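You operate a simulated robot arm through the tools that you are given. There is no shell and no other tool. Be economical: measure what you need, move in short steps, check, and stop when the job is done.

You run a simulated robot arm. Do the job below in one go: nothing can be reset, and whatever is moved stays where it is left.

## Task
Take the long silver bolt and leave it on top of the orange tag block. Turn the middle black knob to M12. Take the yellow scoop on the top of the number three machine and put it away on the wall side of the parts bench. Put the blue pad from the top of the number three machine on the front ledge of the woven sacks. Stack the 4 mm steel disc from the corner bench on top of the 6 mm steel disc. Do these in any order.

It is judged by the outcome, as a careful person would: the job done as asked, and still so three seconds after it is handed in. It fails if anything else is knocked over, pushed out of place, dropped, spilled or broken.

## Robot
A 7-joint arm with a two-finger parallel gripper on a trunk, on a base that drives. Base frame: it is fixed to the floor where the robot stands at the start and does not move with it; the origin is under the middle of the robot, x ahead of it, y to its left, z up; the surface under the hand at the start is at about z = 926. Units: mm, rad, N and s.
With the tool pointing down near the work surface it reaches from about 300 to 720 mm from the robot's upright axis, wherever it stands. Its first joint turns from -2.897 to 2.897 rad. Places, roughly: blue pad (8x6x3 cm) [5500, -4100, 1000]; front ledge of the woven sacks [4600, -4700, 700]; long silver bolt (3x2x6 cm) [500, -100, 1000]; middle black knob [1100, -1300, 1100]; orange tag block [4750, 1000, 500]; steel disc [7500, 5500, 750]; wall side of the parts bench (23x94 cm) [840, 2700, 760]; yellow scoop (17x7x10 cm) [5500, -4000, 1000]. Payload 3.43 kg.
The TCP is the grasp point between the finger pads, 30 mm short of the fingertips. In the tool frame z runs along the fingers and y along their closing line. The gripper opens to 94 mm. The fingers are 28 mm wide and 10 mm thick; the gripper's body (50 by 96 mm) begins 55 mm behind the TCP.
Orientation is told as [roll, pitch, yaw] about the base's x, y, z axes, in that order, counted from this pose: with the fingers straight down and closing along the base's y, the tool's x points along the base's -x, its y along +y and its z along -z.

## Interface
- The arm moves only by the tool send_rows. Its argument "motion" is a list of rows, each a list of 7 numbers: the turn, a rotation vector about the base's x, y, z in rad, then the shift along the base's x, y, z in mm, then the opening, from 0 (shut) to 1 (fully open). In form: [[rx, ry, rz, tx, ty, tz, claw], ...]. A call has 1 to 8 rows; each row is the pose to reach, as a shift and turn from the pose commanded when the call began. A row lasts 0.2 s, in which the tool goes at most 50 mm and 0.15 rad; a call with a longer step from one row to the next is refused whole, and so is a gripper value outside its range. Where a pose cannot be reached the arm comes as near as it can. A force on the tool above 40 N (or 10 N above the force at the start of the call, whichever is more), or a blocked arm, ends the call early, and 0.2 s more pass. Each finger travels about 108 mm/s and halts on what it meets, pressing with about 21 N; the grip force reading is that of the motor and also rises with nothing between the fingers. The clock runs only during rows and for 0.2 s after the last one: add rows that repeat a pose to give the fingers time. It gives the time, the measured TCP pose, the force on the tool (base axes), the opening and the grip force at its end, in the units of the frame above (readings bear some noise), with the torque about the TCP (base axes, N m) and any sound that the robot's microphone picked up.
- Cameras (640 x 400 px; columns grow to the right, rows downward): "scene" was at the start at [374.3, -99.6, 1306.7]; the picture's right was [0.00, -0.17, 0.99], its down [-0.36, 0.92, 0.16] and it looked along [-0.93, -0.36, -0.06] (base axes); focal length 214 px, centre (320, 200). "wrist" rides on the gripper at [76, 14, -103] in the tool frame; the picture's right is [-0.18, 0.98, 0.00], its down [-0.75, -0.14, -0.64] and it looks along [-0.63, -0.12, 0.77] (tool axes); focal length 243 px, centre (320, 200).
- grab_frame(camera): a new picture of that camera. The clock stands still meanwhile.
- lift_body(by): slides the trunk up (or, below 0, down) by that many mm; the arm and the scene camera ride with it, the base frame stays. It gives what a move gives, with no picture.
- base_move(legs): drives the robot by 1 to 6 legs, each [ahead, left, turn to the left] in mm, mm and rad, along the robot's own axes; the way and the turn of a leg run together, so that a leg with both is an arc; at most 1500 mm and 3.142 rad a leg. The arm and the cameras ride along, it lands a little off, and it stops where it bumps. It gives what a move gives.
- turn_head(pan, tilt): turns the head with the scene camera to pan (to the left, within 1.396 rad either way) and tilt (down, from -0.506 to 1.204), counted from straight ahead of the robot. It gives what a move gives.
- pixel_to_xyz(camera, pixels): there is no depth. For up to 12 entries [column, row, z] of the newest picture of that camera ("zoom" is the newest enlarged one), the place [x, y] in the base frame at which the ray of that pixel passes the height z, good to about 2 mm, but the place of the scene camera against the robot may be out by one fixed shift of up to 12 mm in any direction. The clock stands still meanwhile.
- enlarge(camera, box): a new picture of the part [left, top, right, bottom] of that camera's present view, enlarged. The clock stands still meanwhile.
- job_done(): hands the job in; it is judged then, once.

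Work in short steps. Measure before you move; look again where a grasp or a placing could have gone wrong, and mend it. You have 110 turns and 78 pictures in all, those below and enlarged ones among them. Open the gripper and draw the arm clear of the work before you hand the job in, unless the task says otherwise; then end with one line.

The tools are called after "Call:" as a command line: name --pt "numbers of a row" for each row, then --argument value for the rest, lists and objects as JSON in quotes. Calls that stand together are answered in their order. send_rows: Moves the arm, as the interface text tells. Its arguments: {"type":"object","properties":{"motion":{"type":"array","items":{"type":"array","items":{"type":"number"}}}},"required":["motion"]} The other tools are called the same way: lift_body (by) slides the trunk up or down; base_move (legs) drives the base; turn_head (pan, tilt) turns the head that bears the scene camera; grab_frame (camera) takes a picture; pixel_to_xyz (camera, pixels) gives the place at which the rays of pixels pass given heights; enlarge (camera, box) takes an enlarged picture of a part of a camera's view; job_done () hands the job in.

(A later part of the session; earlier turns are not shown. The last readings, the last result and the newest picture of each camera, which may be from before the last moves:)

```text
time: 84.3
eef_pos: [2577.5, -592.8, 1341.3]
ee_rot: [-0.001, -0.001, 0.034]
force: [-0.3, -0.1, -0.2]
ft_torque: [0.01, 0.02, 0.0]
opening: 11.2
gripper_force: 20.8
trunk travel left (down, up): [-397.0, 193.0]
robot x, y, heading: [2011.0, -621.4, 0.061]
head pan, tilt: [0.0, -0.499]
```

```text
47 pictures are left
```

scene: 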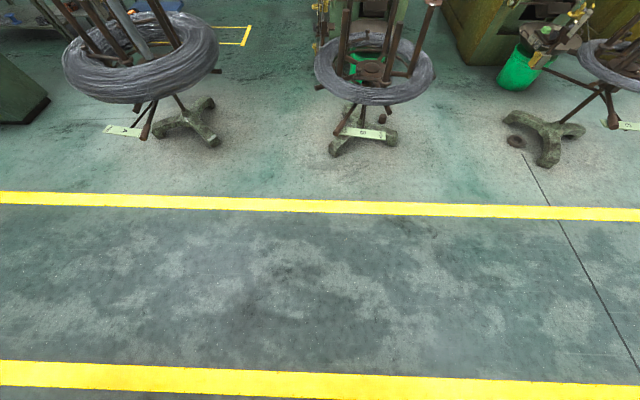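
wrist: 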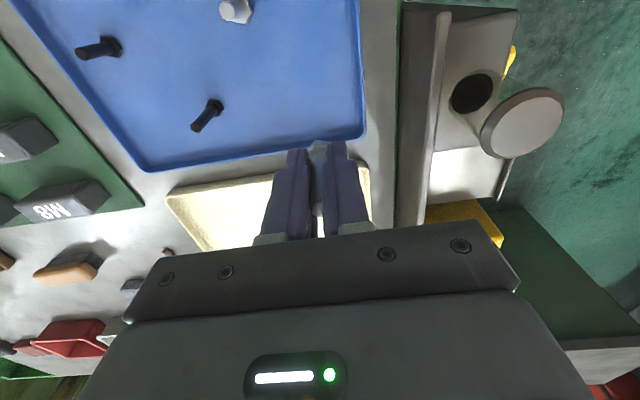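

A walkway crosses here, with wire coil stands beyond. I measure floor positions to plan the path.

Call:
pixel_to_xyz --camera "scene" --pixels '[[320, 375, 0], [320, 205, 0], [185, 120, 0], [360, 145, 0], [125, 130, 0], [545, 130, 0], [240, 35, 0], [20, 120, 0], [490, 60, 0]]'

Call:
turn_head --pan 0.6 --tilt -0.5

Call:
grab_frame --camera "scene"

Call:
pixel_to_xyz --camera "scene" --pixels '[[320, 200, 0], [320, 100, 0], [200, 100, 0], [450, 200, 0], [320, 40, 0]]'

```text
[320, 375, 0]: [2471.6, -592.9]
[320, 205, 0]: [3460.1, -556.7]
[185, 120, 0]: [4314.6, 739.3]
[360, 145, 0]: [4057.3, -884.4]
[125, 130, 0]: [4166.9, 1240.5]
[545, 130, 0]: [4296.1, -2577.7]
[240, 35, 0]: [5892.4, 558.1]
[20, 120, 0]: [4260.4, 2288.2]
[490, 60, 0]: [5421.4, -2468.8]
```

```text
time: 85.3
eef_pos: [2577.0, -592.9, 1342.6]
ee_rot: [-0.001, -0.002, 0.033]
force: [-0.3, -0.3, -0.7]
ft_torque: [-0.01, 0.01, -0.02]
opening: 11.0
gripper_force: 20.8
trunk travel left (down, up): [-397.0, 193.0]
robot x, y, heading: [2008.7, -618.2, 0.059]
head pan, tilt: [0.6, -0.499]
```

```text
46 pictures are left
```

scene: 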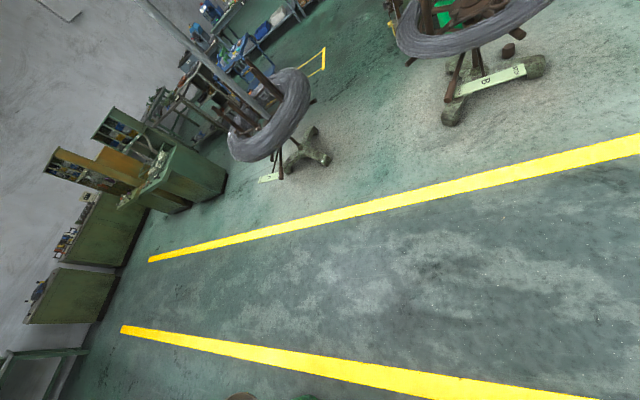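

```text
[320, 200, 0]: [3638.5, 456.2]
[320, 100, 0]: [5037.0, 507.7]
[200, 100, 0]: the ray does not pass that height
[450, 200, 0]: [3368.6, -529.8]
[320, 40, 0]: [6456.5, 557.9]
```

The A-stand coil sits near (4400,900). I drive to a viewing position in the walkway in front of it.

Call:
base_move --legs '[[1200, 0, -0.06], [0, 1450, 0]]'

Call:
turn_head --pan 0 --tilt -0.5

Call:
grab_frame --camera "scene"

```text
time: 98.2
eef_pos: [3817.5, 841.5, 1342.9]
ee_rot: [0.0, -0.001, -0.037]
force: [-1.2, -0.2, -0.4]
ft_torque: [-0.02, 0.01, 0.02]
opening: 10.7
gripper_force: 20.8
trunk travel left (down, up): [-397.0, 193.0]
robot x, y, heading: [3247.1, 851.8, -0.014]
head pan, tilt: [0.6, -0.499]
```

```text
time: 99.2
eef_pos: [3818.7, 842.3, 1342.7]
ee_rot: [0.001, -0.001, -0.035]
force: [-0.3, -0.8, -1.4]
ft_torque: [-0.03, 0.0, 0.03]
opening: 11.2
gripper_force: 20.8
trunk travel left (down, up): [-397.0, 193.0]
robot x, y, heading: [3248.2, 852.5, -0.015]
head pan, tilt: [0.0, -0.499]
```

```text
45 pictures are left
```

scene: 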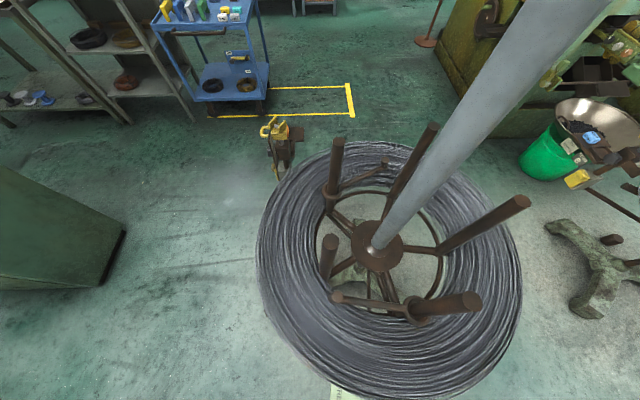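

Something yellow/brown stands behind the coil at (280,140), near the expected tag block position; I enlarge it.

Call:
enlarge --camera "scene" --box '[220, 90, 380, 210]'

Call:
pixel_to_xyz --camera "scene" --pixels '[[280, 150, 500], [280, 150, 0], [280, 130, 500], [376, 255, 500], [265, 250, 600], [520, 290, 600], [390, 395, 600], [400, 145, 600], [350, 115, 0]]'

```text
3.33 times, centred on (300, 150) of scene
```

zoom: 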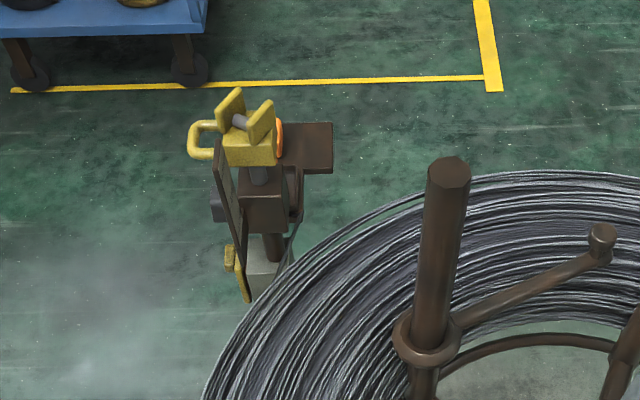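

```text
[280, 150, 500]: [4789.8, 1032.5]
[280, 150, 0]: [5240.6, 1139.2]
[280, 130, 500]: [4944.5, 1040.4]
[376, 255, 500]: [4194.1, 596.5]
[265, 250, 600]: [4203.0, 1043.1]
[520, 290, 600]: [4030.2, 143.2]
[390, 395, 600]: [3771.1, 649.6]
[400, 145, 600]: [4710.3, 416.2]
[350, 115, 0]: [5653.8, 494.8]
```

The device at ~(4790,1030) has a brown block with an orange tag edge. I'd approach it from the left (y>1500); I check the green cabinet and the floor there.

Call:
pixel_to_xyz --camera "scene" --pixels '[[125, 235, 0], [95, 288, 0], [5, 285, 0], [0, 165, 0], [190, 122, 0], [130, 125, 0], [240, 115, 0], [5, 135, 0]]'

Call:
turn_head --pan 0.7 --tilt -0.5

Call:
grab_frame --camera "scene"

```text
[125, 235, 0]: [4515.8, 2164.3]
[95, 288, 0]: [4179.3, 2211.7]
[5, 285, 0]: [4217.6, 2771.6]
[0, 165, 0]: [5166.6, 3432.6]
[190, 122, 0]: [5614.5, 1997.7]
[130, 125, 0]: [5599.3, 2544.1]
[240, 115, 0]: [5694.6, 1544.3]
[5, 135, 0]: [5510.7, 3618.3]
```

```text
time: 100.3
eef_pos: [3817.3, 840.9, 1343.7]
ee_rot: [0.002, 0.0, -0.037]
force: [-0.3, -0.4, -0.4]
ft_torque: [0.04, 0.02, 0.01]
opening: 11.0
gripper_force: 21.3
trunk travel left (down, up): [-397.0, 193.0]
robot x, y, heading: [3246.0, 854.5, -0.012]
head pan, tilt: [0.7, -0.499]
```

```text
43 pictures are left
```

scene: 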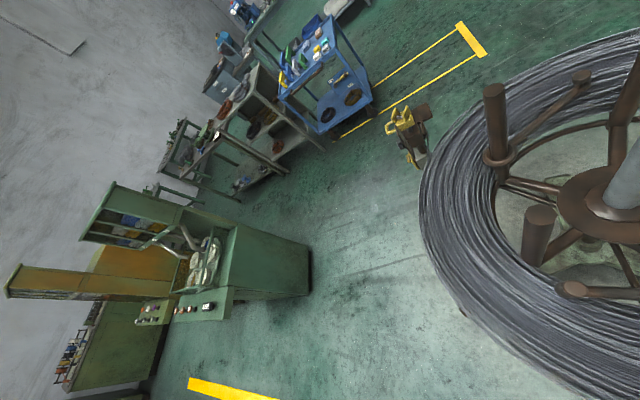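

There's a clear lane at y≈1600 between coil and cabinet. I drive there and turn to face the device.

Call:
base_move --legs '[[0, 750, 0], [1480, 0, 0], [0, 0, -1.559]]'

Call:
turn_head --pan 0 --tilt -0.2

Call:
grab_frame --camera "scene"

Call:
grab_frame --camera "wrist"

```text
time: 115.1
eef_pos: [4711.4, 993.8, 1342.6]
ee_rot: [0.0, -0.005, -1.624]
force: [-0.7, 0.8, -1.0]
ft_torque: [-0.03, -0.01, 0.0]
opening: 11.2
gripper_force: 21.4
trunk travel left (down, up): [-397.0, 193.0]
robot x, y, heading: [4733.8, 1564.5, -1.603]
head pan, tilt: [0.7, -0.499]
```

```text
time: 116.2
eef_pos: [4711.3, 992.4, 1342.5]
ee_rot: [0.0, -0.003, -1.623]
force: [0.3, 0.2, -0.5]
ft_torque: [0.02, 0.0, -0.01]
opening: 11.2
gripper_force: 21.2
trunk travel left (down, up): [-397.0, 193.0]
robot x, y, heading: [4733.8, 1559.4, -1.601]
head pan, tilt: [0.0, -0.201]
```

```text
42 pictures are left
```

scene: 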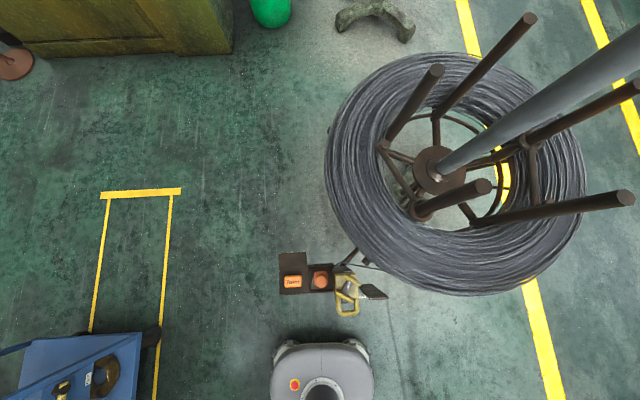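

```text
41 pictures are left
```

wrist: 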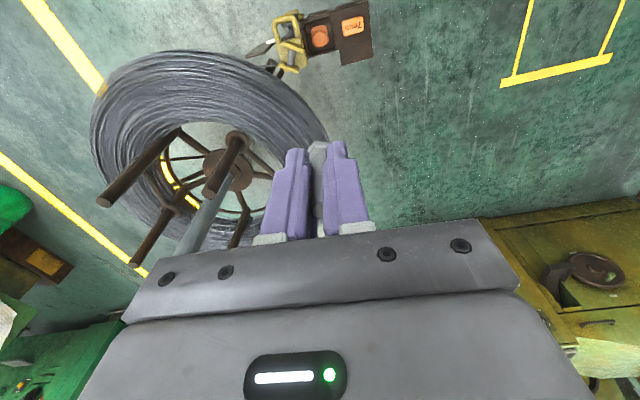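

The brown block with the lettered orange tag is at scene (293,272), next to an orange round button. I enlarge to see its top surface.

Call:
enlarge --camera "scene" --box '[260, 235, 400, 323]'

Call:
enlarge --camera "wrist" --box '[240, 0, 400, 100]'

Call:
pixel_to_xyz --camera "wrist" --pixels '[[337, 12, 500], [366, 0, 500], [371, 58, 500], [342, 64, 500], [320, 37, 500], [352, 25, 500]]'

Call:
pixel_to_xyz --camera "scene" --pixels '[[279, 253, 500], [305, 252, 500], [305, 292, 500], [280, 293, 500], [320, 280, 500], [293, 283, 500]]'

```text
4.55 times, centred on (330, 279) of scene
```

zoom: 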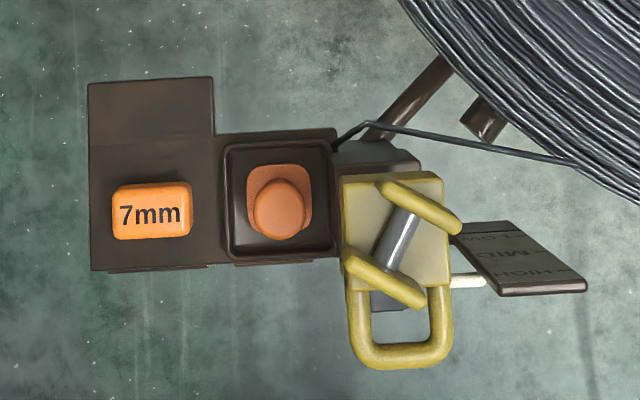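

```text
4.00 times, centred on (320, 50) of wrist
```

zoom: 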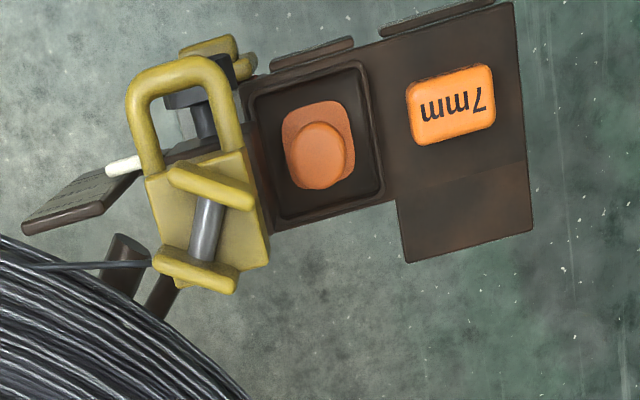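

```text
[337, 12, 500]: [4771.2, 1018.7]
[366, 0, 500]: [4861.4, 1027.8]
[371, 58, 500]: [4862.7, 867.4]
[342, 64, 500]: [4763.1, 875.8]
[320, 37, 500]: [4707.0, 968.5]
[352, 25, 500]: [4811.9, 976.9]
```

```text
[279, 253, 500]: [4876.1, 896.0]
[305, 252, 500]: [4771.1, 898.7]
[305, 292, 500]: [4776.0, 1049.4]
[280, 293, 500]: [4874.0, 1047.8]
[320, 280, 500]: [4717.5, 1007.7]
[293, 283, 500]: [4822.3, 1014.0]
```

The "7mm" orange block is the tag block (flat top); the other orange piece is a ball in a cup. I triangulate its top height.

Call:
pixel_to_xyz --camera "scene" --pixels '[[292.9, 281.4, 500], [292.9, 281.4, 600], [292.9, 281.4, 400]]'

Call:
pixel_to_xyz --camera "wrist" --pixels '[[352.75, 26.25, 500], [352.75, 26.25, 600], [352.75, 26.25, 400]]'

```text
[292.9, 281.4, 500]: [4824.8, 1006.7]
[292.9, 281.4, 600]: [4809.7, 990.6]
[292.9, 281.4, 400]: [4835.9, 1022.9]
```

```text
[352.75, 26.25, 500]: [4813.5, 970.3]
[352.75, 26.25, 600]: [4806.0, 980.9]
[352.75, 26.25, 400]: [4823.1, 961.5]
```

The estimates cross near z≈600±50; I need better. I move over the block and lower the trunk to re-measure with the wrist camera only.

Call:
send_rows --pt "0 0 0 32 -4 0 0" --pt "0 0 0 64 -8 0 0" --pt "0 0 0 97 -12 0 0"

Call:
lift_body --by -390

Call:
enlarge --camera "wrist" --box '[220, 0, 420, 125]'

```text
time: 117.0
eef_pos: [4808.0, 980.0, 1340.4]
ee_rot: [-0.002, -0.003, -1.625]
force: [0.7, 0.0, -0.7]
ft_torque: [0.0, 0.05, -0.01]
opening: 11.0
gripper_force: 21.0
trunk travel left (down, up): [-397.0, 193.0]
robot x, y, heading: [4733.0, 1558.2, -1.603]
head pan, tilt: [0.0, -0.201]
```

```text
time: 120.7
eef_pos: [4806.2, 980.1, 951.9]
ee_rot: [-0.002, -0.001, -1.627]
force: [-0.5, -0.1, -0.2]
ft_torque: [0.0, 0.01, -0.01]
opening: 11.4
gripper_force: 20.7
trunk travel left (down, up): [-7.0, 583.0]
robot x, y, heading: [4732.6, 1561.5, -1.603]
head pan, tilt: [0.0, -0.201]
```

```text
3.20 times, centred on (320, 62) of wrist
```

zoom: 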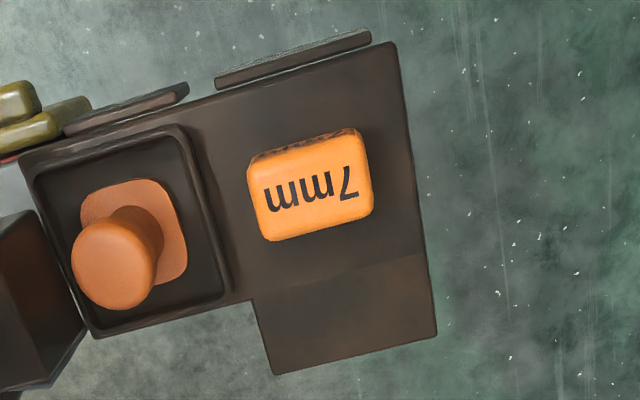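

The 7mm block centre is now at wrist (317,58). I intersect this ray with the earlier one.

Call:
pixel_to_xyz --camera "wrist" --pixels '[[317.2, 58.1, 500], [317.2, 58.1, 550], [317.2, 58.1, 600], [299, 82, 550], [335, 76, 550], [296, 50, 550], [333, 43, 550]]'

```text
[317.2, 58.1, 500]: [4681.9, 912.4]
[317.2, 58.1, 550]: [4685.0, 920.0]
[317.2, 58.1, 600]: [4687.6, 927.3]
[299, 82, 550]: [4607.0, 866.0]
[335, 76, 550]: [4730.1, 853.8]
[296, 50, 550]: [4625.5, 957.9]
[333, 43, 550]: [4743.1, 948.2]
```

That used the old wrist frame; I repeat with the zoom picture's own pixels.

Call:
pixel_to_xyz --camera "zoom" --pixels '[[311, 188, 450], [311, 188, 500], [311, 188, 550], [311, 188, 600], [258, 160, 520], [360, 140, 520], [272, 238, 520], [371, 214, 520]]'

```text
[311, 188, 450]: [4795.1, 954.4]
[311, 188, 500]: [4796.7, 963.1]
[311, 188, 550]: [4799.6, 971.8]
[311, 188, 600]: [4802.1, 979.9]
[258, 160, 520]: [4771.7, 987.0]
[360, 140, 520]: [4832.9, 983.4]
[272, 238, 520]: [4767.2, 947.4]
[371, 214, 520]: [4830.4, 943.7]
```

Rays intersect near (4803,979, z≈600). I descend to TCP ≈ 740 and re-measure.

Call:
send_rows --pt "0 0 0 -1 0 -45 0" --pt "0 0 0 -2 0 -90 0" --pt "0 0 0 -3 -1 -135 0" --pt "0 0 0 -3 -1 -180 0" --pt "0 0 0 -3 -1 -212 0" --pt "0 0 0 -3 -1 -212 0"

Call:
enlarge --camera "wrist" --box '[200, 40, 440, 190]'

Call:
pixel_to_xyz --camera "zoom" --pixels '[[320, 200, 580], [320, 200, 620]]'

```text
time: 122.1
eef_pos: [4805.0, 978.2, 738.4]
ee_rot: [-0.001, -0.001, -1.625]
force: [0.2, -0.3, 0.1]
ft_torque: [0.03, 0.01, 0.02]
opening: 11.4
gripper_force: 21.9
trunk travel left (down, up): [-7.0, 583.0]
robot x, y, heading: [4734.3, 1563.5, -1.596]
head pan, tilt: [0.0, -0.201]
```

```text
2.67 times, centred on (320, 115) of wrist
```

zoom: 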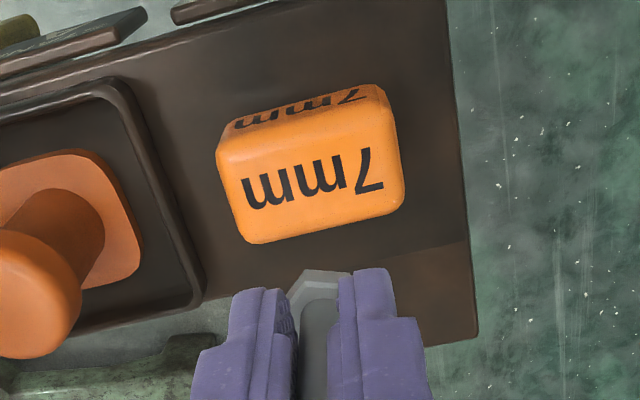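

```text
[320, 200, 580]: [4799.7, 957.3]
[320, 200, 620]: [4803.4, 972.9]
```

I intersect the new view of the block's top centre (315,177) with the previous ray.

Call:
pixel_to_xyz --camera "zoom" --pixels '[[315, 177, 540], [315, 177, 580], [315, 177, 620], [217, 150, 600], [393, 110, 600], [250, 243, 600], [403, 205, 600], [320, 285, 699]]'

```text
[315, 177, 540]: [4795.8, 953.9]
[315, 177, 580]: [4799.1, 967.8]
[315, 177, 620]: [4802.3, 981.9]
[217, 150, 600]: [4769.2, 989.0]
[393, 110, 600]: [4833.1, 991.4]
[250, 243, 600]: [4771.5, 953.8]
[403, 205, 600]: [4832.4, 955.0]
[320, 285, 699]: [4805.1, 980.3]
```

The block top is ≈ z 622 at (4803,983). I descend to TCP ≈ 676, then look again.

Call:
send_rows --pt "0 0 0 -2 4 -30 0" --pt "0 0 0 -2 4 -62 0" --pt "0 0 0 -2 4 -62 0"

Call:
enlarge --camera "wrist" --box '[200, 60, 440, 210]'

```text
time: 122.9
eef_pos: [4803.3, 982.7, 678.3]
ee_rot: [-0.001, -0.004, -1.625]
force: [-0.4, -0.5, 12.4]
ft_torque: [-0.03, 0.04, 0.02]
opening: 11.0
gripper_force: 21.4
trunk travel left (down, up): [-7.0, 583.0]
robot x, y, heading: [4732.3, 1561.6, -1.604]
head pan, tilt: [0.0, -0.201]
```

```text
2.67 times, centred on (320, 135) of wrist
```

zoom: 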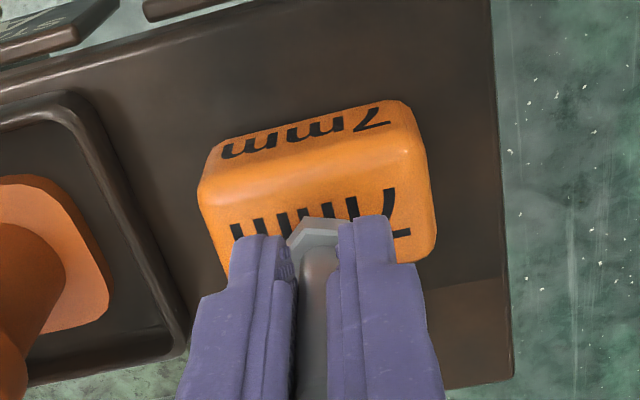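

Contact: 12 N upward at TCP 678, with the bolt head on the block top near its centre. I ease up slightly, open, and rise straight up.

Call:
send_rows --pt "0 0 0 0 0 1.5 0" --pt "0 0 0 0 0 1.5 0.15" --pt "0 0 0 0 0 1.5 0.3" --pt "0 0 0 0 0 1.5 0.4" --pt "0 0 0 0 0 1.5 0.4"

Call:
send_rows --pt "0 0 0 0 0 20 0.4" --pt "0 0 0 0 0 50 0.4" --pt "0 0 0 0 0 90 0.4" --pt "0 0 0 0 0 130 0.4"

Call:
grab_frame --camera "wrist"

```text
time: 124.1
eef_pos: [4802.7, 983.3, 679.2]
ee_rot: [0.0, -0.002, -1.624]
force: [0.0, 0.4, -0.1]
ft_torque: [0.01, 0.02, 0.01]
opening: 37.7
gripper_force: 0.1
trunk travel left (down, up): [-7.0, 583.0]
robot x, y, heading: [4733.6, 1561.1, -1.6]
head pan, tilt: [0.0, -0.201]
```

```text
time: 125.1
eef_pos: [4803.1, 983.4, 810.6]
ee_rot: [0.0, -0.001, -1.624]
force: [0.7, 0.6, -0.4]
ft_torque: [0.03, -0.01, -0.02]
opening: 37.8
gripper_force: 0.1
trunk travel left (down, up): [-7.0, 583.0]
robot x, y, heading: [4731.3, 1563.2, -1.601]
head pan, tilt: [0.0, -0.201]
```

```text
35 pictures are left
```

wrist: 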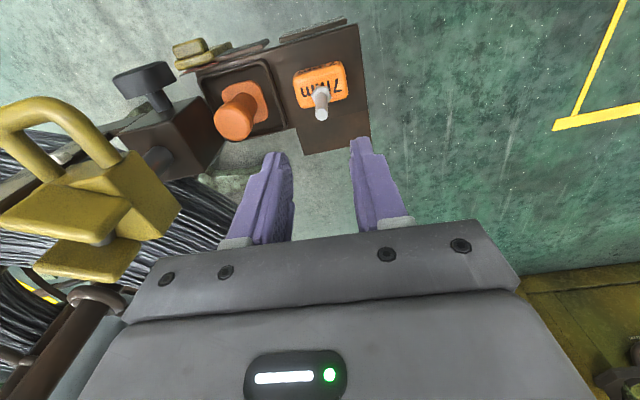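

The bolt stands upright on the 7mm block. Next the corner bench: I raise, turn to face +y, and look for a path.

Call:
lift_body --by 450

Call:
base_move --legs '[[0, 0, 3.14]]'

Call:
turn_head --pan 0 --tilt -0.5

Call:
grab_frame --camera "scene"

Call:
pixel_to_xyz --camera "scene" --pixels '[[320, 200, 0], [320, 100, 0], [320, 50, 0], [320, 20, 0], [100, 200, 0], [540, 200, 0], [540, 100, 0], [100, 100, 0], [500, 40, 0]]'

```text
refused: 450 is not a number from -400 to 400
```

```text
time: 132.8
eef_pos: [4661.7, 2140.2, 809.2]
ee_rot: [0.0, -0.003, 1.521]
force: [0.4, 0.3, 0.1]
ft_torque: [0.01, 0.01, 0.01]
opening: 37.7
gripper_force: 0.0
trunk travel left (down, up): [-7.0, 583.0]
robot x, y, heading: [4735.4, 1563.2, 1.545]
head pan, tilt: [0.0, -0.201]
```

```text
time: 133.7
eef_pos: [4662.1, 2139.2, 810.2]
ee_rot: [0.001, -0.002, 1.519]
force: [-0.1, 0.3, 0.0]
ft_torque: [0.0, 0.02, 0.02]
opening: 37.7
gripper_force: 0.0
trunk travel left (down, up): [-7.0, 583.0]
robot x, y, heading: [4734.5, 1562.4, 1.548]
head pan, tilt: [0.0, -0.499]
```

```text
34 pictures are left
```

scene: 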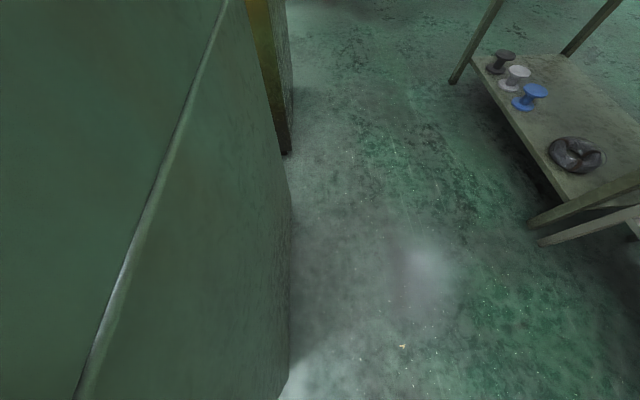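

```text
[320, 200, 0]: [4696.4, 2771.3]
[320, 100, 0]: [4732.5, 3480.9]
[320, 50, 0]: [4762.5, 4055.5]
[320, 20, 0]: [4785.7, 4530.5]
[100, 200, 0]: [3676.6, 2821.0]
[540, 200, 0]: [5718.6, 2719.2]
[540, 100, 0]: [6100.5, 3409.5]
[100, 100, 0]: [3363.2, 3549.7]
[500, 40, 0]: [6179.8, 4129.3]
```

The lane at x≈5000 between the cabinet (x<4560) and the shelf (x>5450) is clear to y≈4500. I raise the trunk and drive up it, then look right toward the corner.

Call:
lift_body --by 400

Call:
base_move --legs '[[0, -270, 0.02], [1500, 0, 0], [900, 0, 0], [0, 0, -0.9]]'

Call:
grab_frame --camera "scene"

Call:
pixel_to_xyz --camera "scene" --pixels '[[320, 200, 0], [320, 100, 0], [320, 50, 0], [320, 20, 0], [100, 200, 0], [540, 200, 0], [540, 100, 0], [100, 100, 0], [320, 20, 750], [500, 30, 0], [150, 30, 0]]'

```text
time: 137.5
eef_pos: [4661.1, 2139.8, 1210.7]
ee_rot: [0.0, -0.003, 1.521]
force: [-0.1, 0.3, 0.1]
ft_torque: [0.01, 0.03, -0.01]
opening: 37.6
gripper_force: 0.1
trunk travel left (down, up): [-407.0, 183.0]
robot x, y, heading: [4734.4, 1561.0, 1.541]
head pan, tilt: [0.0, -0.499]
```

```text
time: 153.2
eef_pos: [5406.1, 4388.7, 1210.6]
ee_rot: [0.0, -0.002, 0.639]
force: [-0.5, -0.1, -0.1]
ft_torque: [0.0, -0.01, -0.02]
opening: 37.3
gripper_force: 0.0
trunk travel left (down, up): [-407.0, 183.0]
robot x, y, heading: [5004.3, 3965.4, 0.661]
head pan, tilt: [0.0, -0.499]
```

```text
33 pictures are left
```

scene: 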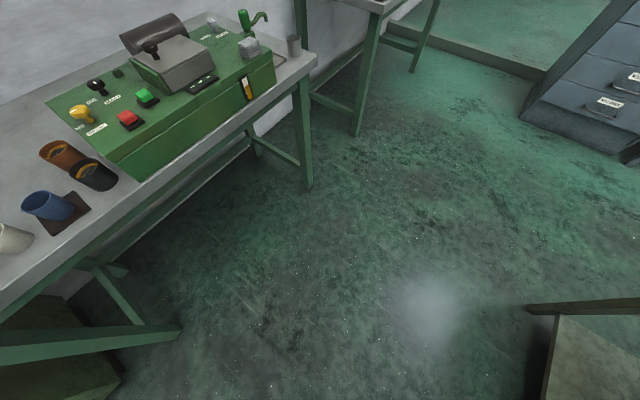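

```text
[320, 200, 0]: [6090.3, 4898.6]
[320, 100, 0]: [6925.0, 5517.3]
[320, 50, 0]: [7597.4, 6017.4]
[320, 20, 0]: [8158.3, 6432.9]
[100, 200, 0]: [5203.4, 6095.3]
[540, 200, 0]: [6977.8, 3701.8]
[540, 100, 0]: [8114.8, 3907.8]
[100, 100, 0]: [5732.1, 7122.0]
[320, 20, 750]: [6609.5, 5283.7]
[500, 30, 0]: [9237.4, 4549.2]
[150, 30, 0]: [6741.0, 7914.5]
```

The corner bench is ahead at the top (leg near (6650,5150)); cabinets at x≥7800, y<4200. I drive along y≈4470 to x≈7300 and turn to face the bench.

Call:
base_move --legs '[[0, 0, -0.661], [0, 500, 0], [1500, 0, 0], [820, 0, 0], [0, 0, 1.571]]'

Call:
grab_frame --camera "scene"

Call:
grab_frame --camera "wrist"

```text
time: 172.8
eef_pos: [7262.6, 5013.2, 1210.5]
ee_rot: [0.001, -0.003, 1.527]
force: [-0.1, -0.4, 0.5]
ft_torque: [0.02, 0.03, -0.03]
opening: 37.3
gripper_force: 0.1
trunk travel left (down, up): [-407.0, 183.0]
robot x, y, heading: [7335.8, 4435.5, 1.555]
head pan, tilt: [0.0, -0.499]
```

```text
32 pictures are left
```

scene: 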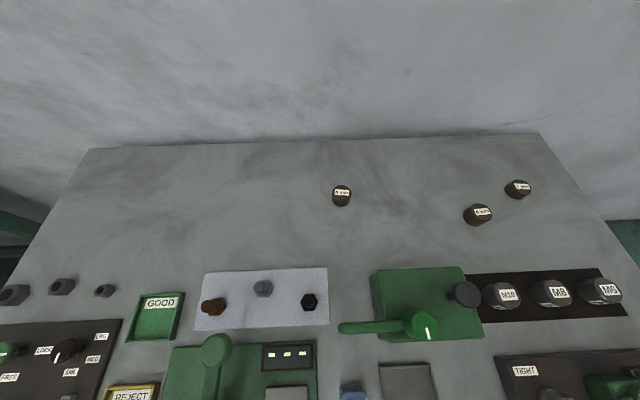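

```text
31 pictures are left
```

wrist: 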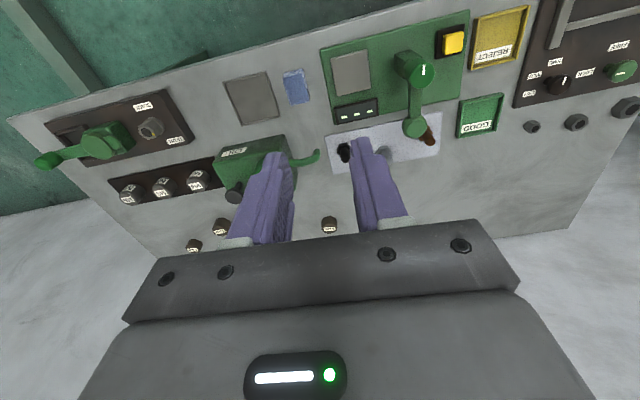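

Three labelled discs lie at the back of the bench: scene (342,195), (477,214), (517,188). I enlarge to read them.

Call:
enlarge --camera "scene" --box '[450, 170, 546, 230]'

Call:
enlarge --camera "scene" --box '[310, 175, 374, 215]'

Call:
pixel_to_xyz --camera "scene" --pixels '[[342, 195, 770], [477, 214, 770], [517, 188, 770], [320, 140, 750], [320, 390, 750], [415, 270, 800]]'

Call:
pixel_to_xyz --camera "wrist" --pixels '[[330, 224, 770], [221, 227, 770], [195, 245, 770]]'

```text
6.67 times, centred on (498, 200) of scene
```

zoom: 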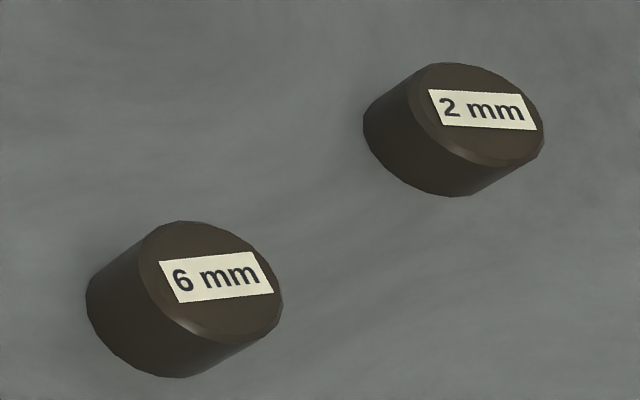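

```text
10.00 times, centred on (342, 195) of scene
```

zoom: 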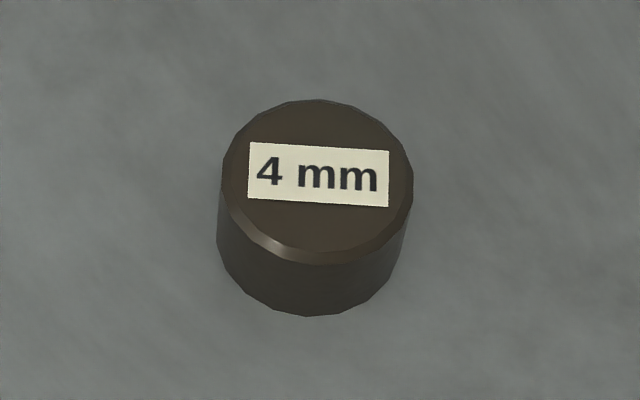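

```text
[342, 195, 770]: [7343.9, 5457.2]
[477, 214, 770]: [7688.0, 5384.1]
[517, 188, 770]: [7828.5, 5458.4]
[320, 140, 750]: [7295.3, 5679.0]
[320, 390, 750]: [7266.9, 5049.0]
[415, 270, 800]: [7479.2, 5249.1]
```

```text
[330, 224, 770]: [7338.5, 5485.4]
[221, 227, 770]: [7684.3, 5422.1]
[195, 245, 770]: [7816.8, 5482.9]
```

Labels read: 4 mm at scene (342,195), 6 mm at (477,214). I check the bench's front edge before driving closer.

Call:
pixel_to_xyz --camera "wrist" --pixels '[[190, 65, 750], [10, 122, 750], [400, 8, 750], [330, 20, 750], [190, 65, 800], [330, 20, 800], [20, 150, 750], [585, 230, 750]]'

```text
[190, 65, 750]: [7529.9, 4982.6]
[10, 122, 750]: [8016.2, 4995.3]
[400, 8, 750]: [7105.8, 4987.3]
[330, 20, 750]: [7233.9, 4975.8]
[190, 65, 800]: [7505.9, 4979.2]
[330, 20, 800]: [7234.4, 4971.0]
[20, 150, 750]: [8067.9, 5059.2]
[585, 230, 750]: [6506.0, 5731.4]
```

The bench front edge is at y≈4985. I approach to leave a small gap and look down at my base's front against the bench edge.

Call:
base_move --legs '[[0, -180, 0.016], [170, 0, 0]]'

Call:
turn_head --pan 0 --tilt 0.4

Call:
grab_frame --camera "scene"

Call:
pixel_to_xyz --camera "scene" --pixels '[[320, 200, 750], [320, 200, 0], [320, 100, 750], [320, 300, 300]]'

```text
time: 175.3
eef_pos: [7434.1, 5180.8, 1209.8]
ee_rot: [0.0, -0.002, 1.543]
force: [0.0, 0.6, 0.0]
ft_torque: [-0.06, -0.04, 0.0]
opening: 37.6
gripper_force: 0.1
trunk travel left (down, up): [-407.0, 183.0]
robot x, y, heading: [7518.7, 4606.2, 1.567]
head pan, tilt: [0.0, -0.499]
```

```text
time: 176.5
eef_pos: [7432.9, 5178.3, 1210.3]
ee_rot: [-0.001, -0.002, 1.544]
force: [0.7, -0.6, -0.2]
ft_torque: [-0.01, 0.03, -0.02]
opening: 37.7
gripper_force: 0.0
trunk travel left (down, up): [-407.0, 183.0]
robot x, y, heading: [7515.5, 4606.2, 1.567]
head pan, tilt: [0.0, 0.4]
```

```text
28 pictures are left
```

scene: 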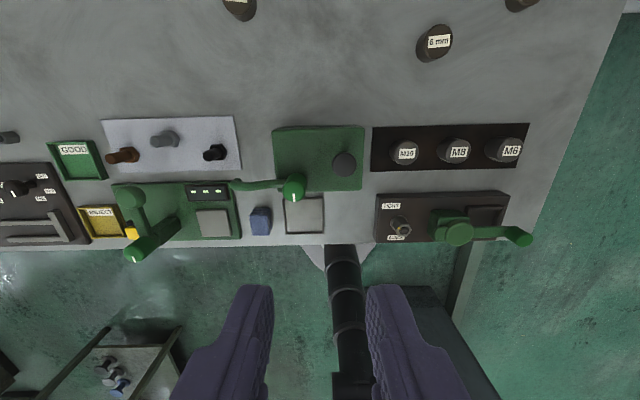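

```text
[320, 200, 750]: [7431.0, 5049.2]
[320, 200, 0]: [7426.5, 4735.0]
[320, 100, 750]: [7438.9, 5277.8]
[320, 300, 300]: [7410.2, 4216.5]
```

My base already slips under the bench edge without bumping (column foot at (345,250)). I advance another 200 mm and level the view.

Call:
base_move --legs '[[200, 0, 0]]'

Call:
lift_body --by -150

Call:
grab_frame --camera "wrist"

```text
time: 178.1
eef_pos: [7436.1, 5380.5, 1208.3]
ee_rot: [-0.003, -0.003, 1.541]
force: [0.4, 0.3, 0.1]
ft_torque: [-0.01, 0.02, 0.02]
opening: 37.4
gripper_force: 0.1
trunk travel left (down, up): [-407.0, 183.0]
robot x, y, heading: [7519.8, 4801.7, 1.563]
head pan, tilt: [0.0, 0.4]
```

```text
time: 179.9
eef_pos: [7435.0, 5380.1, 1059.7]
ee_rot: [0.001, -0.002, 1.541]
force: [0.1, -0.3, -0.1]
ft_torque: [-0.01, 0.0, 0.01]
opening: 37.7
gripper_force: 0.1
trunk travel left (down, up): [-257.0, 333.0]
robot x, y, heading: [7516.6, 4804.6, 1.562]
head pan, tilt: [0.0, 0.4]
```

```text
27 pictures are left
```

wrist: 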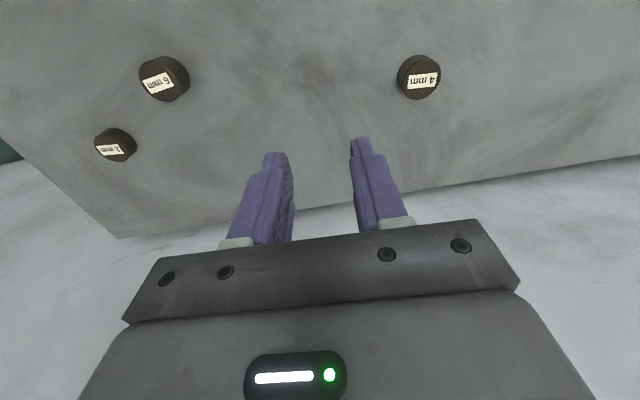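

I triangulate the discs from this view.

Call:
pixel_to_xyz --camera "wrist" --pixels '[[422, 82, 760], [422, 82, 800], [158, 84, 760], [158, 84, 800], [398, 75, 780], [441, 73, 780], [420, 57, 760], [419, 98, 780]]'

```text
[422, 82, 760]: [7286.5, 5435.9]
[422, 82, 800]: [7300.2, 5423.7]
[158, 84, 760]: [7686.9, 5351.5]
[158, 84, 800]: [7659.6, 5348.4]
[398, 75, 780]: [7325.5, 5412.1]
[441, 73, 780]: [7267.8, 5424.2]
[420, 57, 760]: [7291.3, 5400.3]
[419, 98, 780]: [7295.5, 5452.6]
```

Rays cross at z≈845: 4 mm disc ≈ (7316,5411), 6 mm disc ≈ (7618,5344). I move above the 4 mm disc, down to z≈960, and verify.

Call:
send_rows --pt "0 0 0 -40 10 0 0.75" --pt "0 0 0 -80 20 -15 0.75" --pt "0 0 0 -119 31 -40 0.75" --pt "0 0 0 -119 31 -70 0.75" --pt "0 0 0 -119 31 -95 0.75" --pt "0 0 0 -119 31 -95 0.75"

Call:
grab_frame --camera "wrist"

Call:
pixel_to_xyz --camera "wrist" --pixels '[[320, 122, 820], [320, 122, 840], [320, 122, 860]]'

```text
time: 181.3
eef_pos: [7317.1, 5411.5, 966.3]
ee_rot: [-0.001, -0.002, 1.541]
force: [-0.6, 0.5, 0.0]
ft_torque: [0.02, 0.03, 0.0]
opening: 70.3
gripper_force: 0.1
trunk travel left (down, up): [-257.0, 333.0]
robot x, y, heading: [7521.8, 4802.3, 1.568]
head pan, tilt: [0.0, 0.4]
```

```text
26 pictures are left
```

wrist: 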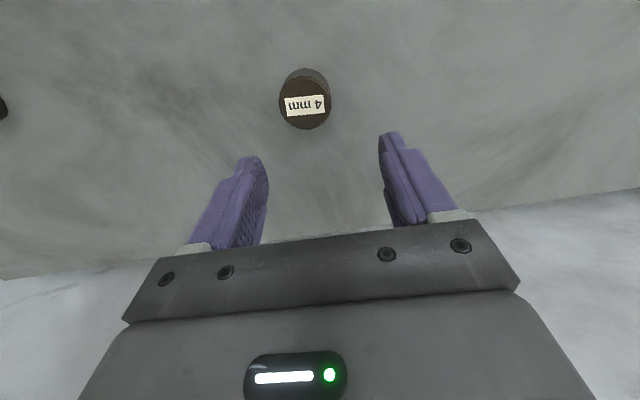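

```text
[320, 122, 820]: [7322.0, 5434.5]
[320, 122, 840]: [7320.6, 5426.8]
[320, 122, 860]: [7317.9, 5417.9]
```

The disc top centre is at (305,104); I compute its place at several heights.

Call:
pixel_to_xyz --camera "wrist" --pixels '[[305, 104, 780], [305, 104, 800], [305, 104, 820], [305, 104, 840], [279, 100, 820], [331, 98, 820], [305, 72, 780], [304, 129, 820]]'

```text
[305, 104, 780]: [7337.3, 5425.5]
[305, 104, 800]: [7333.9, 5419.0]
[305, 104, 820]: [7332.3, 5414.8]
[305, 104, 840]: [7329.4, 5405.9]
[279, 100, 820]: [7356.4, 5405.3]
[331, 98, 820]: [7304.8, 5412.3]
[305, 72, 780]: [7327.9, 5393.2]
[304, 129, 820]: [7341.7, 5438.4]
```

Combined rays now suggest the top at z≈865, centre ≈ (7326,5399). I shift and descend 35 mm for a third fix.

Call:
send_rows --pt "0 0 0 9 -12 -20 0.75" --pt "0 0 0 9 -12 -36 0.75" --pt "0 0 0 9 -12 -36 0.75"

Call:
grab_frame --camera "wrist"

```text
time: 182.1
eef_pos: [7324.7, 5399.7, 928.2]
ee_rot: [-0.001, -0.002, 1.541]
force: [0.5, -0.3, 0.6]
ft_torque: [0.01, 0.01, -0.02]
opening: 70.4
gripper_force: 0.1
trunk travel left (down, up): [-257.0, 333.0]
robot x, y, heading: [7520.5, 4804.6, 1.56]
head pan, tilt: [0.0, 0.4]
```

```text
25 pictures are left
```

wrist: 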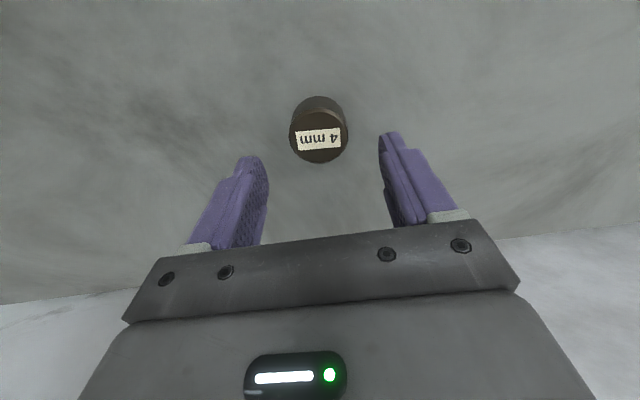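

The disc top is on-axis at d≈58 mm (z≈870, diameter ≈41 mm) and centred at col 319. I descend 47 mm and close.

Call:
send_rows --pt "0 0 0 0 0 -20 0.75" --pt "0 0 0 0 0 -40 0.75" --pt "0 0 0 0 0 -47 0.75" --pt "0 0 0 0 0 -47 0.5" --pt "0 0 0 0 0 -47 0.25" --pt "0 0 0 0 0 -47 0.2" --pt "0 0 0 0 0 -47 0.2"

Call:
grab_frame --camera "wrist"

```text
time: 183.7
eef_pos: [7324.7, 5398.6, 882.9]
ee_rot: [-0.002, -0.002, 1.54]
force: [0.2, 1.0, -0.8]
ft_torque: [0.07, -0.02, 0.01]
opening: 41.2
gripper_force: 21.4
trunk travel left (down, up): [-257.0, 333.0]
robot x, y, heading: [7518.5, 4803.9, 1.564]
head pan, tilt: [0.0, 0.4]
```

```text
24 pictures are left
```

wrist: 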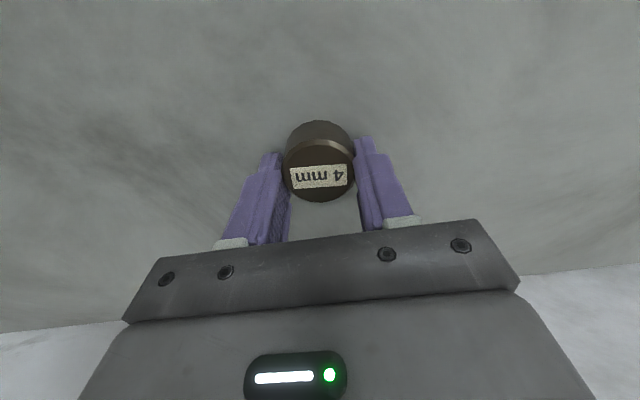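

Disc gripped at 41.2 mm. I lift it 110 mm and carry it toward the 6 mm disc, stopping above to measure.

Call:
send_rows --pt "0 0 0 0 0 20 0.2" --pt "0 0 0 0 0 60 0.2" --pt "0 0 0 0 0 110 0.2" --pt "0 0 0 45 -10 110 0.2" --pt "0 0 0 90 -20 110 0.2" --pt "0 0 0 135 -30 110 0.2" --pt "0 0 0 180 -40 110 0.2" --pt "0 0 0 225 -50 110 0.2"

Call:
send_rows --pt "0 0 0 30 -5 0 0.2" --pt "0 0 0 60 -9 0 0.2" --pt "0 0 0 60 -9 0 0.2"

Call:
grab_frame --camera "wrist"

```text
time: 185.5
eef_pos: [7550.5, 5350.0, 990.7]
ee_rot: [-0.001, -0.002, 1.541]
force: [0.6, -0.1, -3.1]
ft_torque: [0.02, 0.01, 0.0]
opening: 41.1
gripper_force: 21.1
trunk travel left (down, up): [-257.0, 333.0]
robot x, y, heading: [7520.8, 4803.5, 1.565]
head pan, tilt: [0.0, 0.4]
```

```text
time: 186.3
eef_pos: [7611.8, 5339.6, 990.9]
ee_rot: [0.001, -0.003, 1.542]
force: [-0.1, -0.2, -2.5]
ft_torque: [-0.02, 0.04, 0.0]
opening: 41.0
gripper_force: 20.8
trunk travel left (down, up): [-257.0, 333.0]
robot x, y, heading: [7517.5, 4804.6, 1.563]
head pan, tilt: [0.0, 0.4]
```

```text
23 pictures are left
```

wrist: 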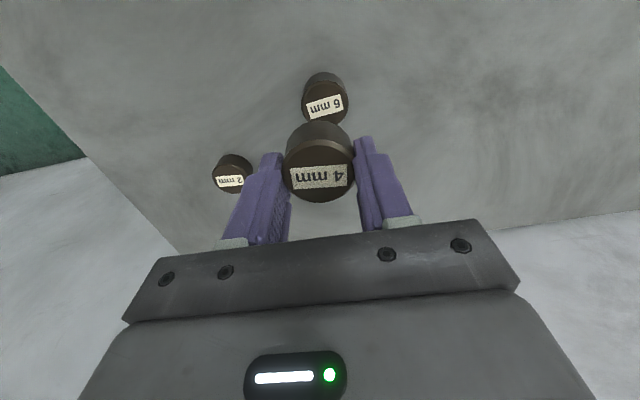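

The 6 mm disc's top is at (326,104), slightly off the axis (predicted (320,108)). I check with coordinates at z=871.

Call:
pixel_to_xyz --camera "wrist" --pixels '[[326, 104, 871], [303, 97, 865], [348, 93, 865], [320, 173, 975]]'

```text
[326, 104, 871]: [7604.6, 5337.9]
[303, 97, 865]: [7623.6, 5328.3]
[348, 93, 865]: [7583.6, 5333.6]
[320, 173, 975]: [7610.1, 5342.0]
```

I shift (-6,-4.5) and descend 60 mm, then look before the final touch.

Call:
send_rows --pt "0 0 0 -6 -4.5 0 0.2" --pt "0 0 0 -6 -4.5 -30 0.2" --pt "0 0 0 -6 -4.5 -60 0.2" --pt "0 0 0 -6 -4.5 -60 0.2"

Call:
enlarge --camera "wrist" --box '[240, 70, 400, 220]'

```text
time: 187.3
eef_pos: [7604.2, 5338.2, 932.0]
ee_rot: [0.0, -0.001, 1.54]
force: [-0.9, 0.3, -2.3]
ft_torque: [-0.01, 0.02, 0.0]
opening: 41.3
gripper_force: 20.9
trunk travel left (down, up): [-257.0, 333.0]
robot x, y, heading: [7521.9, 4802.7, 1.561]
head pan, tilt: [0.0, 0.4]
```

```text
2.67 times, centred on (320, 145) of wrist
```

zoom: 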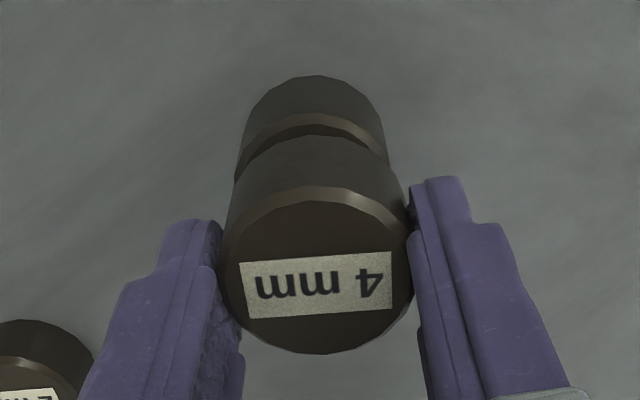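

Aligned. I descend in 3 mm steps, watching for contact.

Call:
send_rows --pt "0 0 0 0 0 -4 0.2" --pt "0 0 0 0 0 -8 0.2" --pt "0 0 0 0 0 -11 0.2" --pt "0 0 0 0 0 -14 0.2" --pt "0 0 0 0 0 -16 0.2" --pt "0 0 0 0 0 -18 0.2"

```text
time: 188.7
eef_pos: [7604.4, 5336.1, 913.4]
ee_rot: [0.001, -0.002, 1.541]
force: [-0.1, 0.8, -2.9]
ft_torque: [-0.01, 0.02, 0.02]
opening: 40.9
gripper_force: 20.6
trunk travel left (down, up): [-257.0, 333.0]
robot x, y, heading: [7518.8, 4806.1, 1.566]
head pan, tilt: [0.0, 0.4]
```

No contact yet; I continue in 2 mm steps.

Call:
send_rows --pt "0 0 0 0 0 -2 0.2" --pt "0 0 0 0 0 -4 0.2" --pt "0 0 0 0 0 -6 0.2" --pt "0 0 0 0 0 -7 0.2"

```text
time: 189.7
eef_pos: [7605.4, 5336.7, 908.4]
ee_rot: [0.001, -0.007, 1.542]
force: [-2.2, 1.2, 26.4]
ft_torque: [0.09, 0.01, -0.02]
opening: 41.0
gripper_force: 21.2
trunk travel left (down, up): [-257.0, 333.0]
robot x, y, heading: [7519.6, 4803.2, 1.566]
head pan, tilt: [0.0, 0.4]
```

Contact at z≈909 (26 N). I ease up 2.5 mm, open, and rise.

Call:
send_rows --pt "0 0 0 0 0 2 0.2" --pt "0 0 0 0 0 2.5 0.5" --pt "0 0 0 0 0 2.5 0.7" --pt "0 0 0 0 0 2.5 0.7" --pt "0 0 0 0 0 25 0.7" --pt "0 0 0 0 0 65 0.7" --pt "0 0 0 0 0 110 0.7"

Call:
grab_frame --camera "wrist"

```text
time: 191.3
eef_pos: [7602.8, 5334.8, 1015.3]
ee_rot: [0.0, -0.002, 1.539]
force: [0.3, 0.0, 0.1]
ft_torque: [0.04, -0.02, -0.02]
opening: 65.6
gripper_force: 0.1
trunk travel left (down, up): [-257.0, 333.0]
robot x, y, heading: [7518.5, 4804.5, 1.568]
head pan, tilt: [0.0, 0.4]
```

```text
21 pictures are left
```

wrist: 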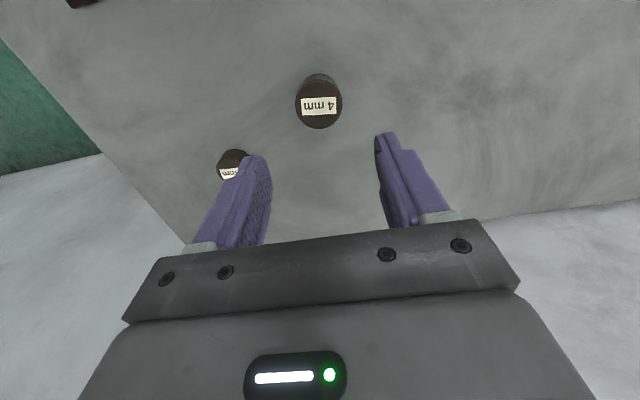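

The 4 mm disc sits squarely on the 6 mm disc. Next is machine three at (5500,-4100): I retrace my path (back out, west, then south down the lane), then look ahead.

Call:
lift_body --by 220

Call:
base_move --legs '[[-340, 0, 0], [0, 0, 1.577], [1500, 0, 0], [1000, 0, 0], [0, 0, 1.571]]'

```text
time: 193.6
eef_pos: [7604.2, 5336.0, 1235.5]
ee_rot: [0.0, -0.002, 1.54]
force: [-0.5, -0.4, 0.9]
ft_torque: [0.0, 0.01, -0.01]
opening: 66.0
gripper_force: 0.0
trunk travel left (down, up): [-477.0, 113.0]
robot x, y, heading: [7516.8, 4805.0, 1.562]
head pan, tilt: [0.0, 0.4]
```

```text
time: 215.2
eef_pos: [4945.8, 3974.8, 1235.3]
ee_rot: [0.0, -0.001, -1.627]
force: [-0.3, -0.4, -0.2]
ft_torque: [-0.04, -0.02, -0.01]
opening: 66.1
gripper_force: 0.0
trunk travel left (down, up): [-477.0, 113.0]
robot x, y, heading: [5043.9, 4506.2, -1.605]
head pan, tilt: [0.0, 0.4]
```

I correct the heading, drive down the lane to y≈1550, sidestep to x≈5250, and look ahead.

Call:
base_move --legs '[[0, 0, 0.034], [1500, 0, 0], [1480, 0, 0], [0, 210, 0]]'

Call:
turn_head --pan 0 --tilt -0.5

Call:
grab_frame --camera "scene"

Call:
pixel_to_xyz --camera "scene" --pixels '[[320, 200, 0], [320, 100, 0], [320, 50, 0], [320, 20, 0], [100, 200, 0], [540, 200, 0], [540, 100, 0], [100, 100, 0], [500, 40, 0], [150, 40, 0]]'

```text
time: 231.1
eef_pos: [5109.1, 1009.0, 1235.5]
ee_rot: [-0.004, -0.001, -1.625]
force: [0.0, -1.3, 0.3]
ft_torque: [-0.01, 0.02, -0.01]
opening: 65.8
gripper_force: 0.1
trunk travel left (down, up): [-477.0, 113.0]
robot x, y, heading: [5204.3, 1533.4, -1.601]
head pan, tilt: [0.0, 0.4]
```

```text
time: 232.3
eef_pos: [5109.2, 1007.5, 1235.4]
ee_rot: [-0.001, -0.002, -1.625]
force: [-0.2, -0.5, -0.1]
ft_torque: [-0.04, -0.02, -0.01]
opening: 65.8
gripper_force: 0.0
trunk travel left (down, up): [-477.0, 113.0]
robot x, y, heading: [5207.1, 1536.1, -1.604]
head pan, tilt: [0.0, -0.499]
```

```text
20 pictures are left
```

scene: 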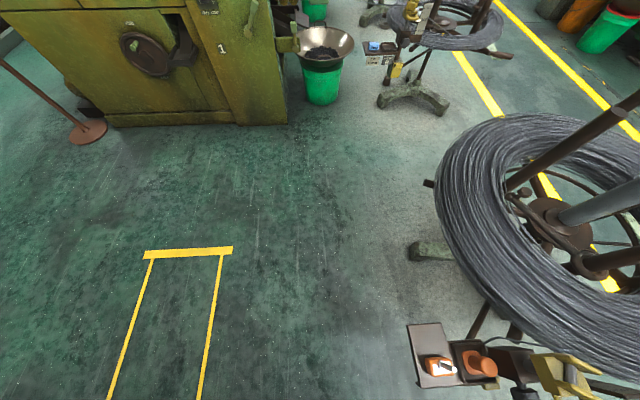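

```text
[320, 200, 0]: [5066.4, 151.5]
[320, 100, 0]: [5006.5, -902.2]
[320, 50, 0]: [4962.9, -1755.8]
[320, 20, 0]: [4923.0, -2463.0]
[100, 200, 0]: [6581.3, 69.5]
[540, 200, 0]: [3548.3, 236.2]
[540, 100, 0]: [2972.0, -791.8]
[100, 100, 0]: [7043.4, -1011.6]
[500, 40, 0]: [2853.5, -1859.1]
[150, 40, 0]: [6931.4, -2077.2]
```

Machine 1 and its bucket block the direct way, so I go back west at y≈1590 to the yellow-lined walkway (x≈2965) and then south along it.

Call:
base_move --legs '[[0, 0, -1.538], [0, -60, 0], [1500, 0, 0], [740, 0, 0], [0, 0, 1.571]]'

```text
time: 251.6
eef_pos: [2858.4, 1012.6, 1235.0]
ee_rot: [-0.001, -0.002, -1.568]
force: [0.1, -0.2, -0.6]
ft_torque: [0.02, 0.0, -0.03]
opening: 65.8
gripper_force: 0.1
trunk travel left (down, up): [-477.0, 113.0]
robot x, y, heading: [2922.6, 1546.3, -1.546]
head pan, tilt: [0.0, -0.499]
```

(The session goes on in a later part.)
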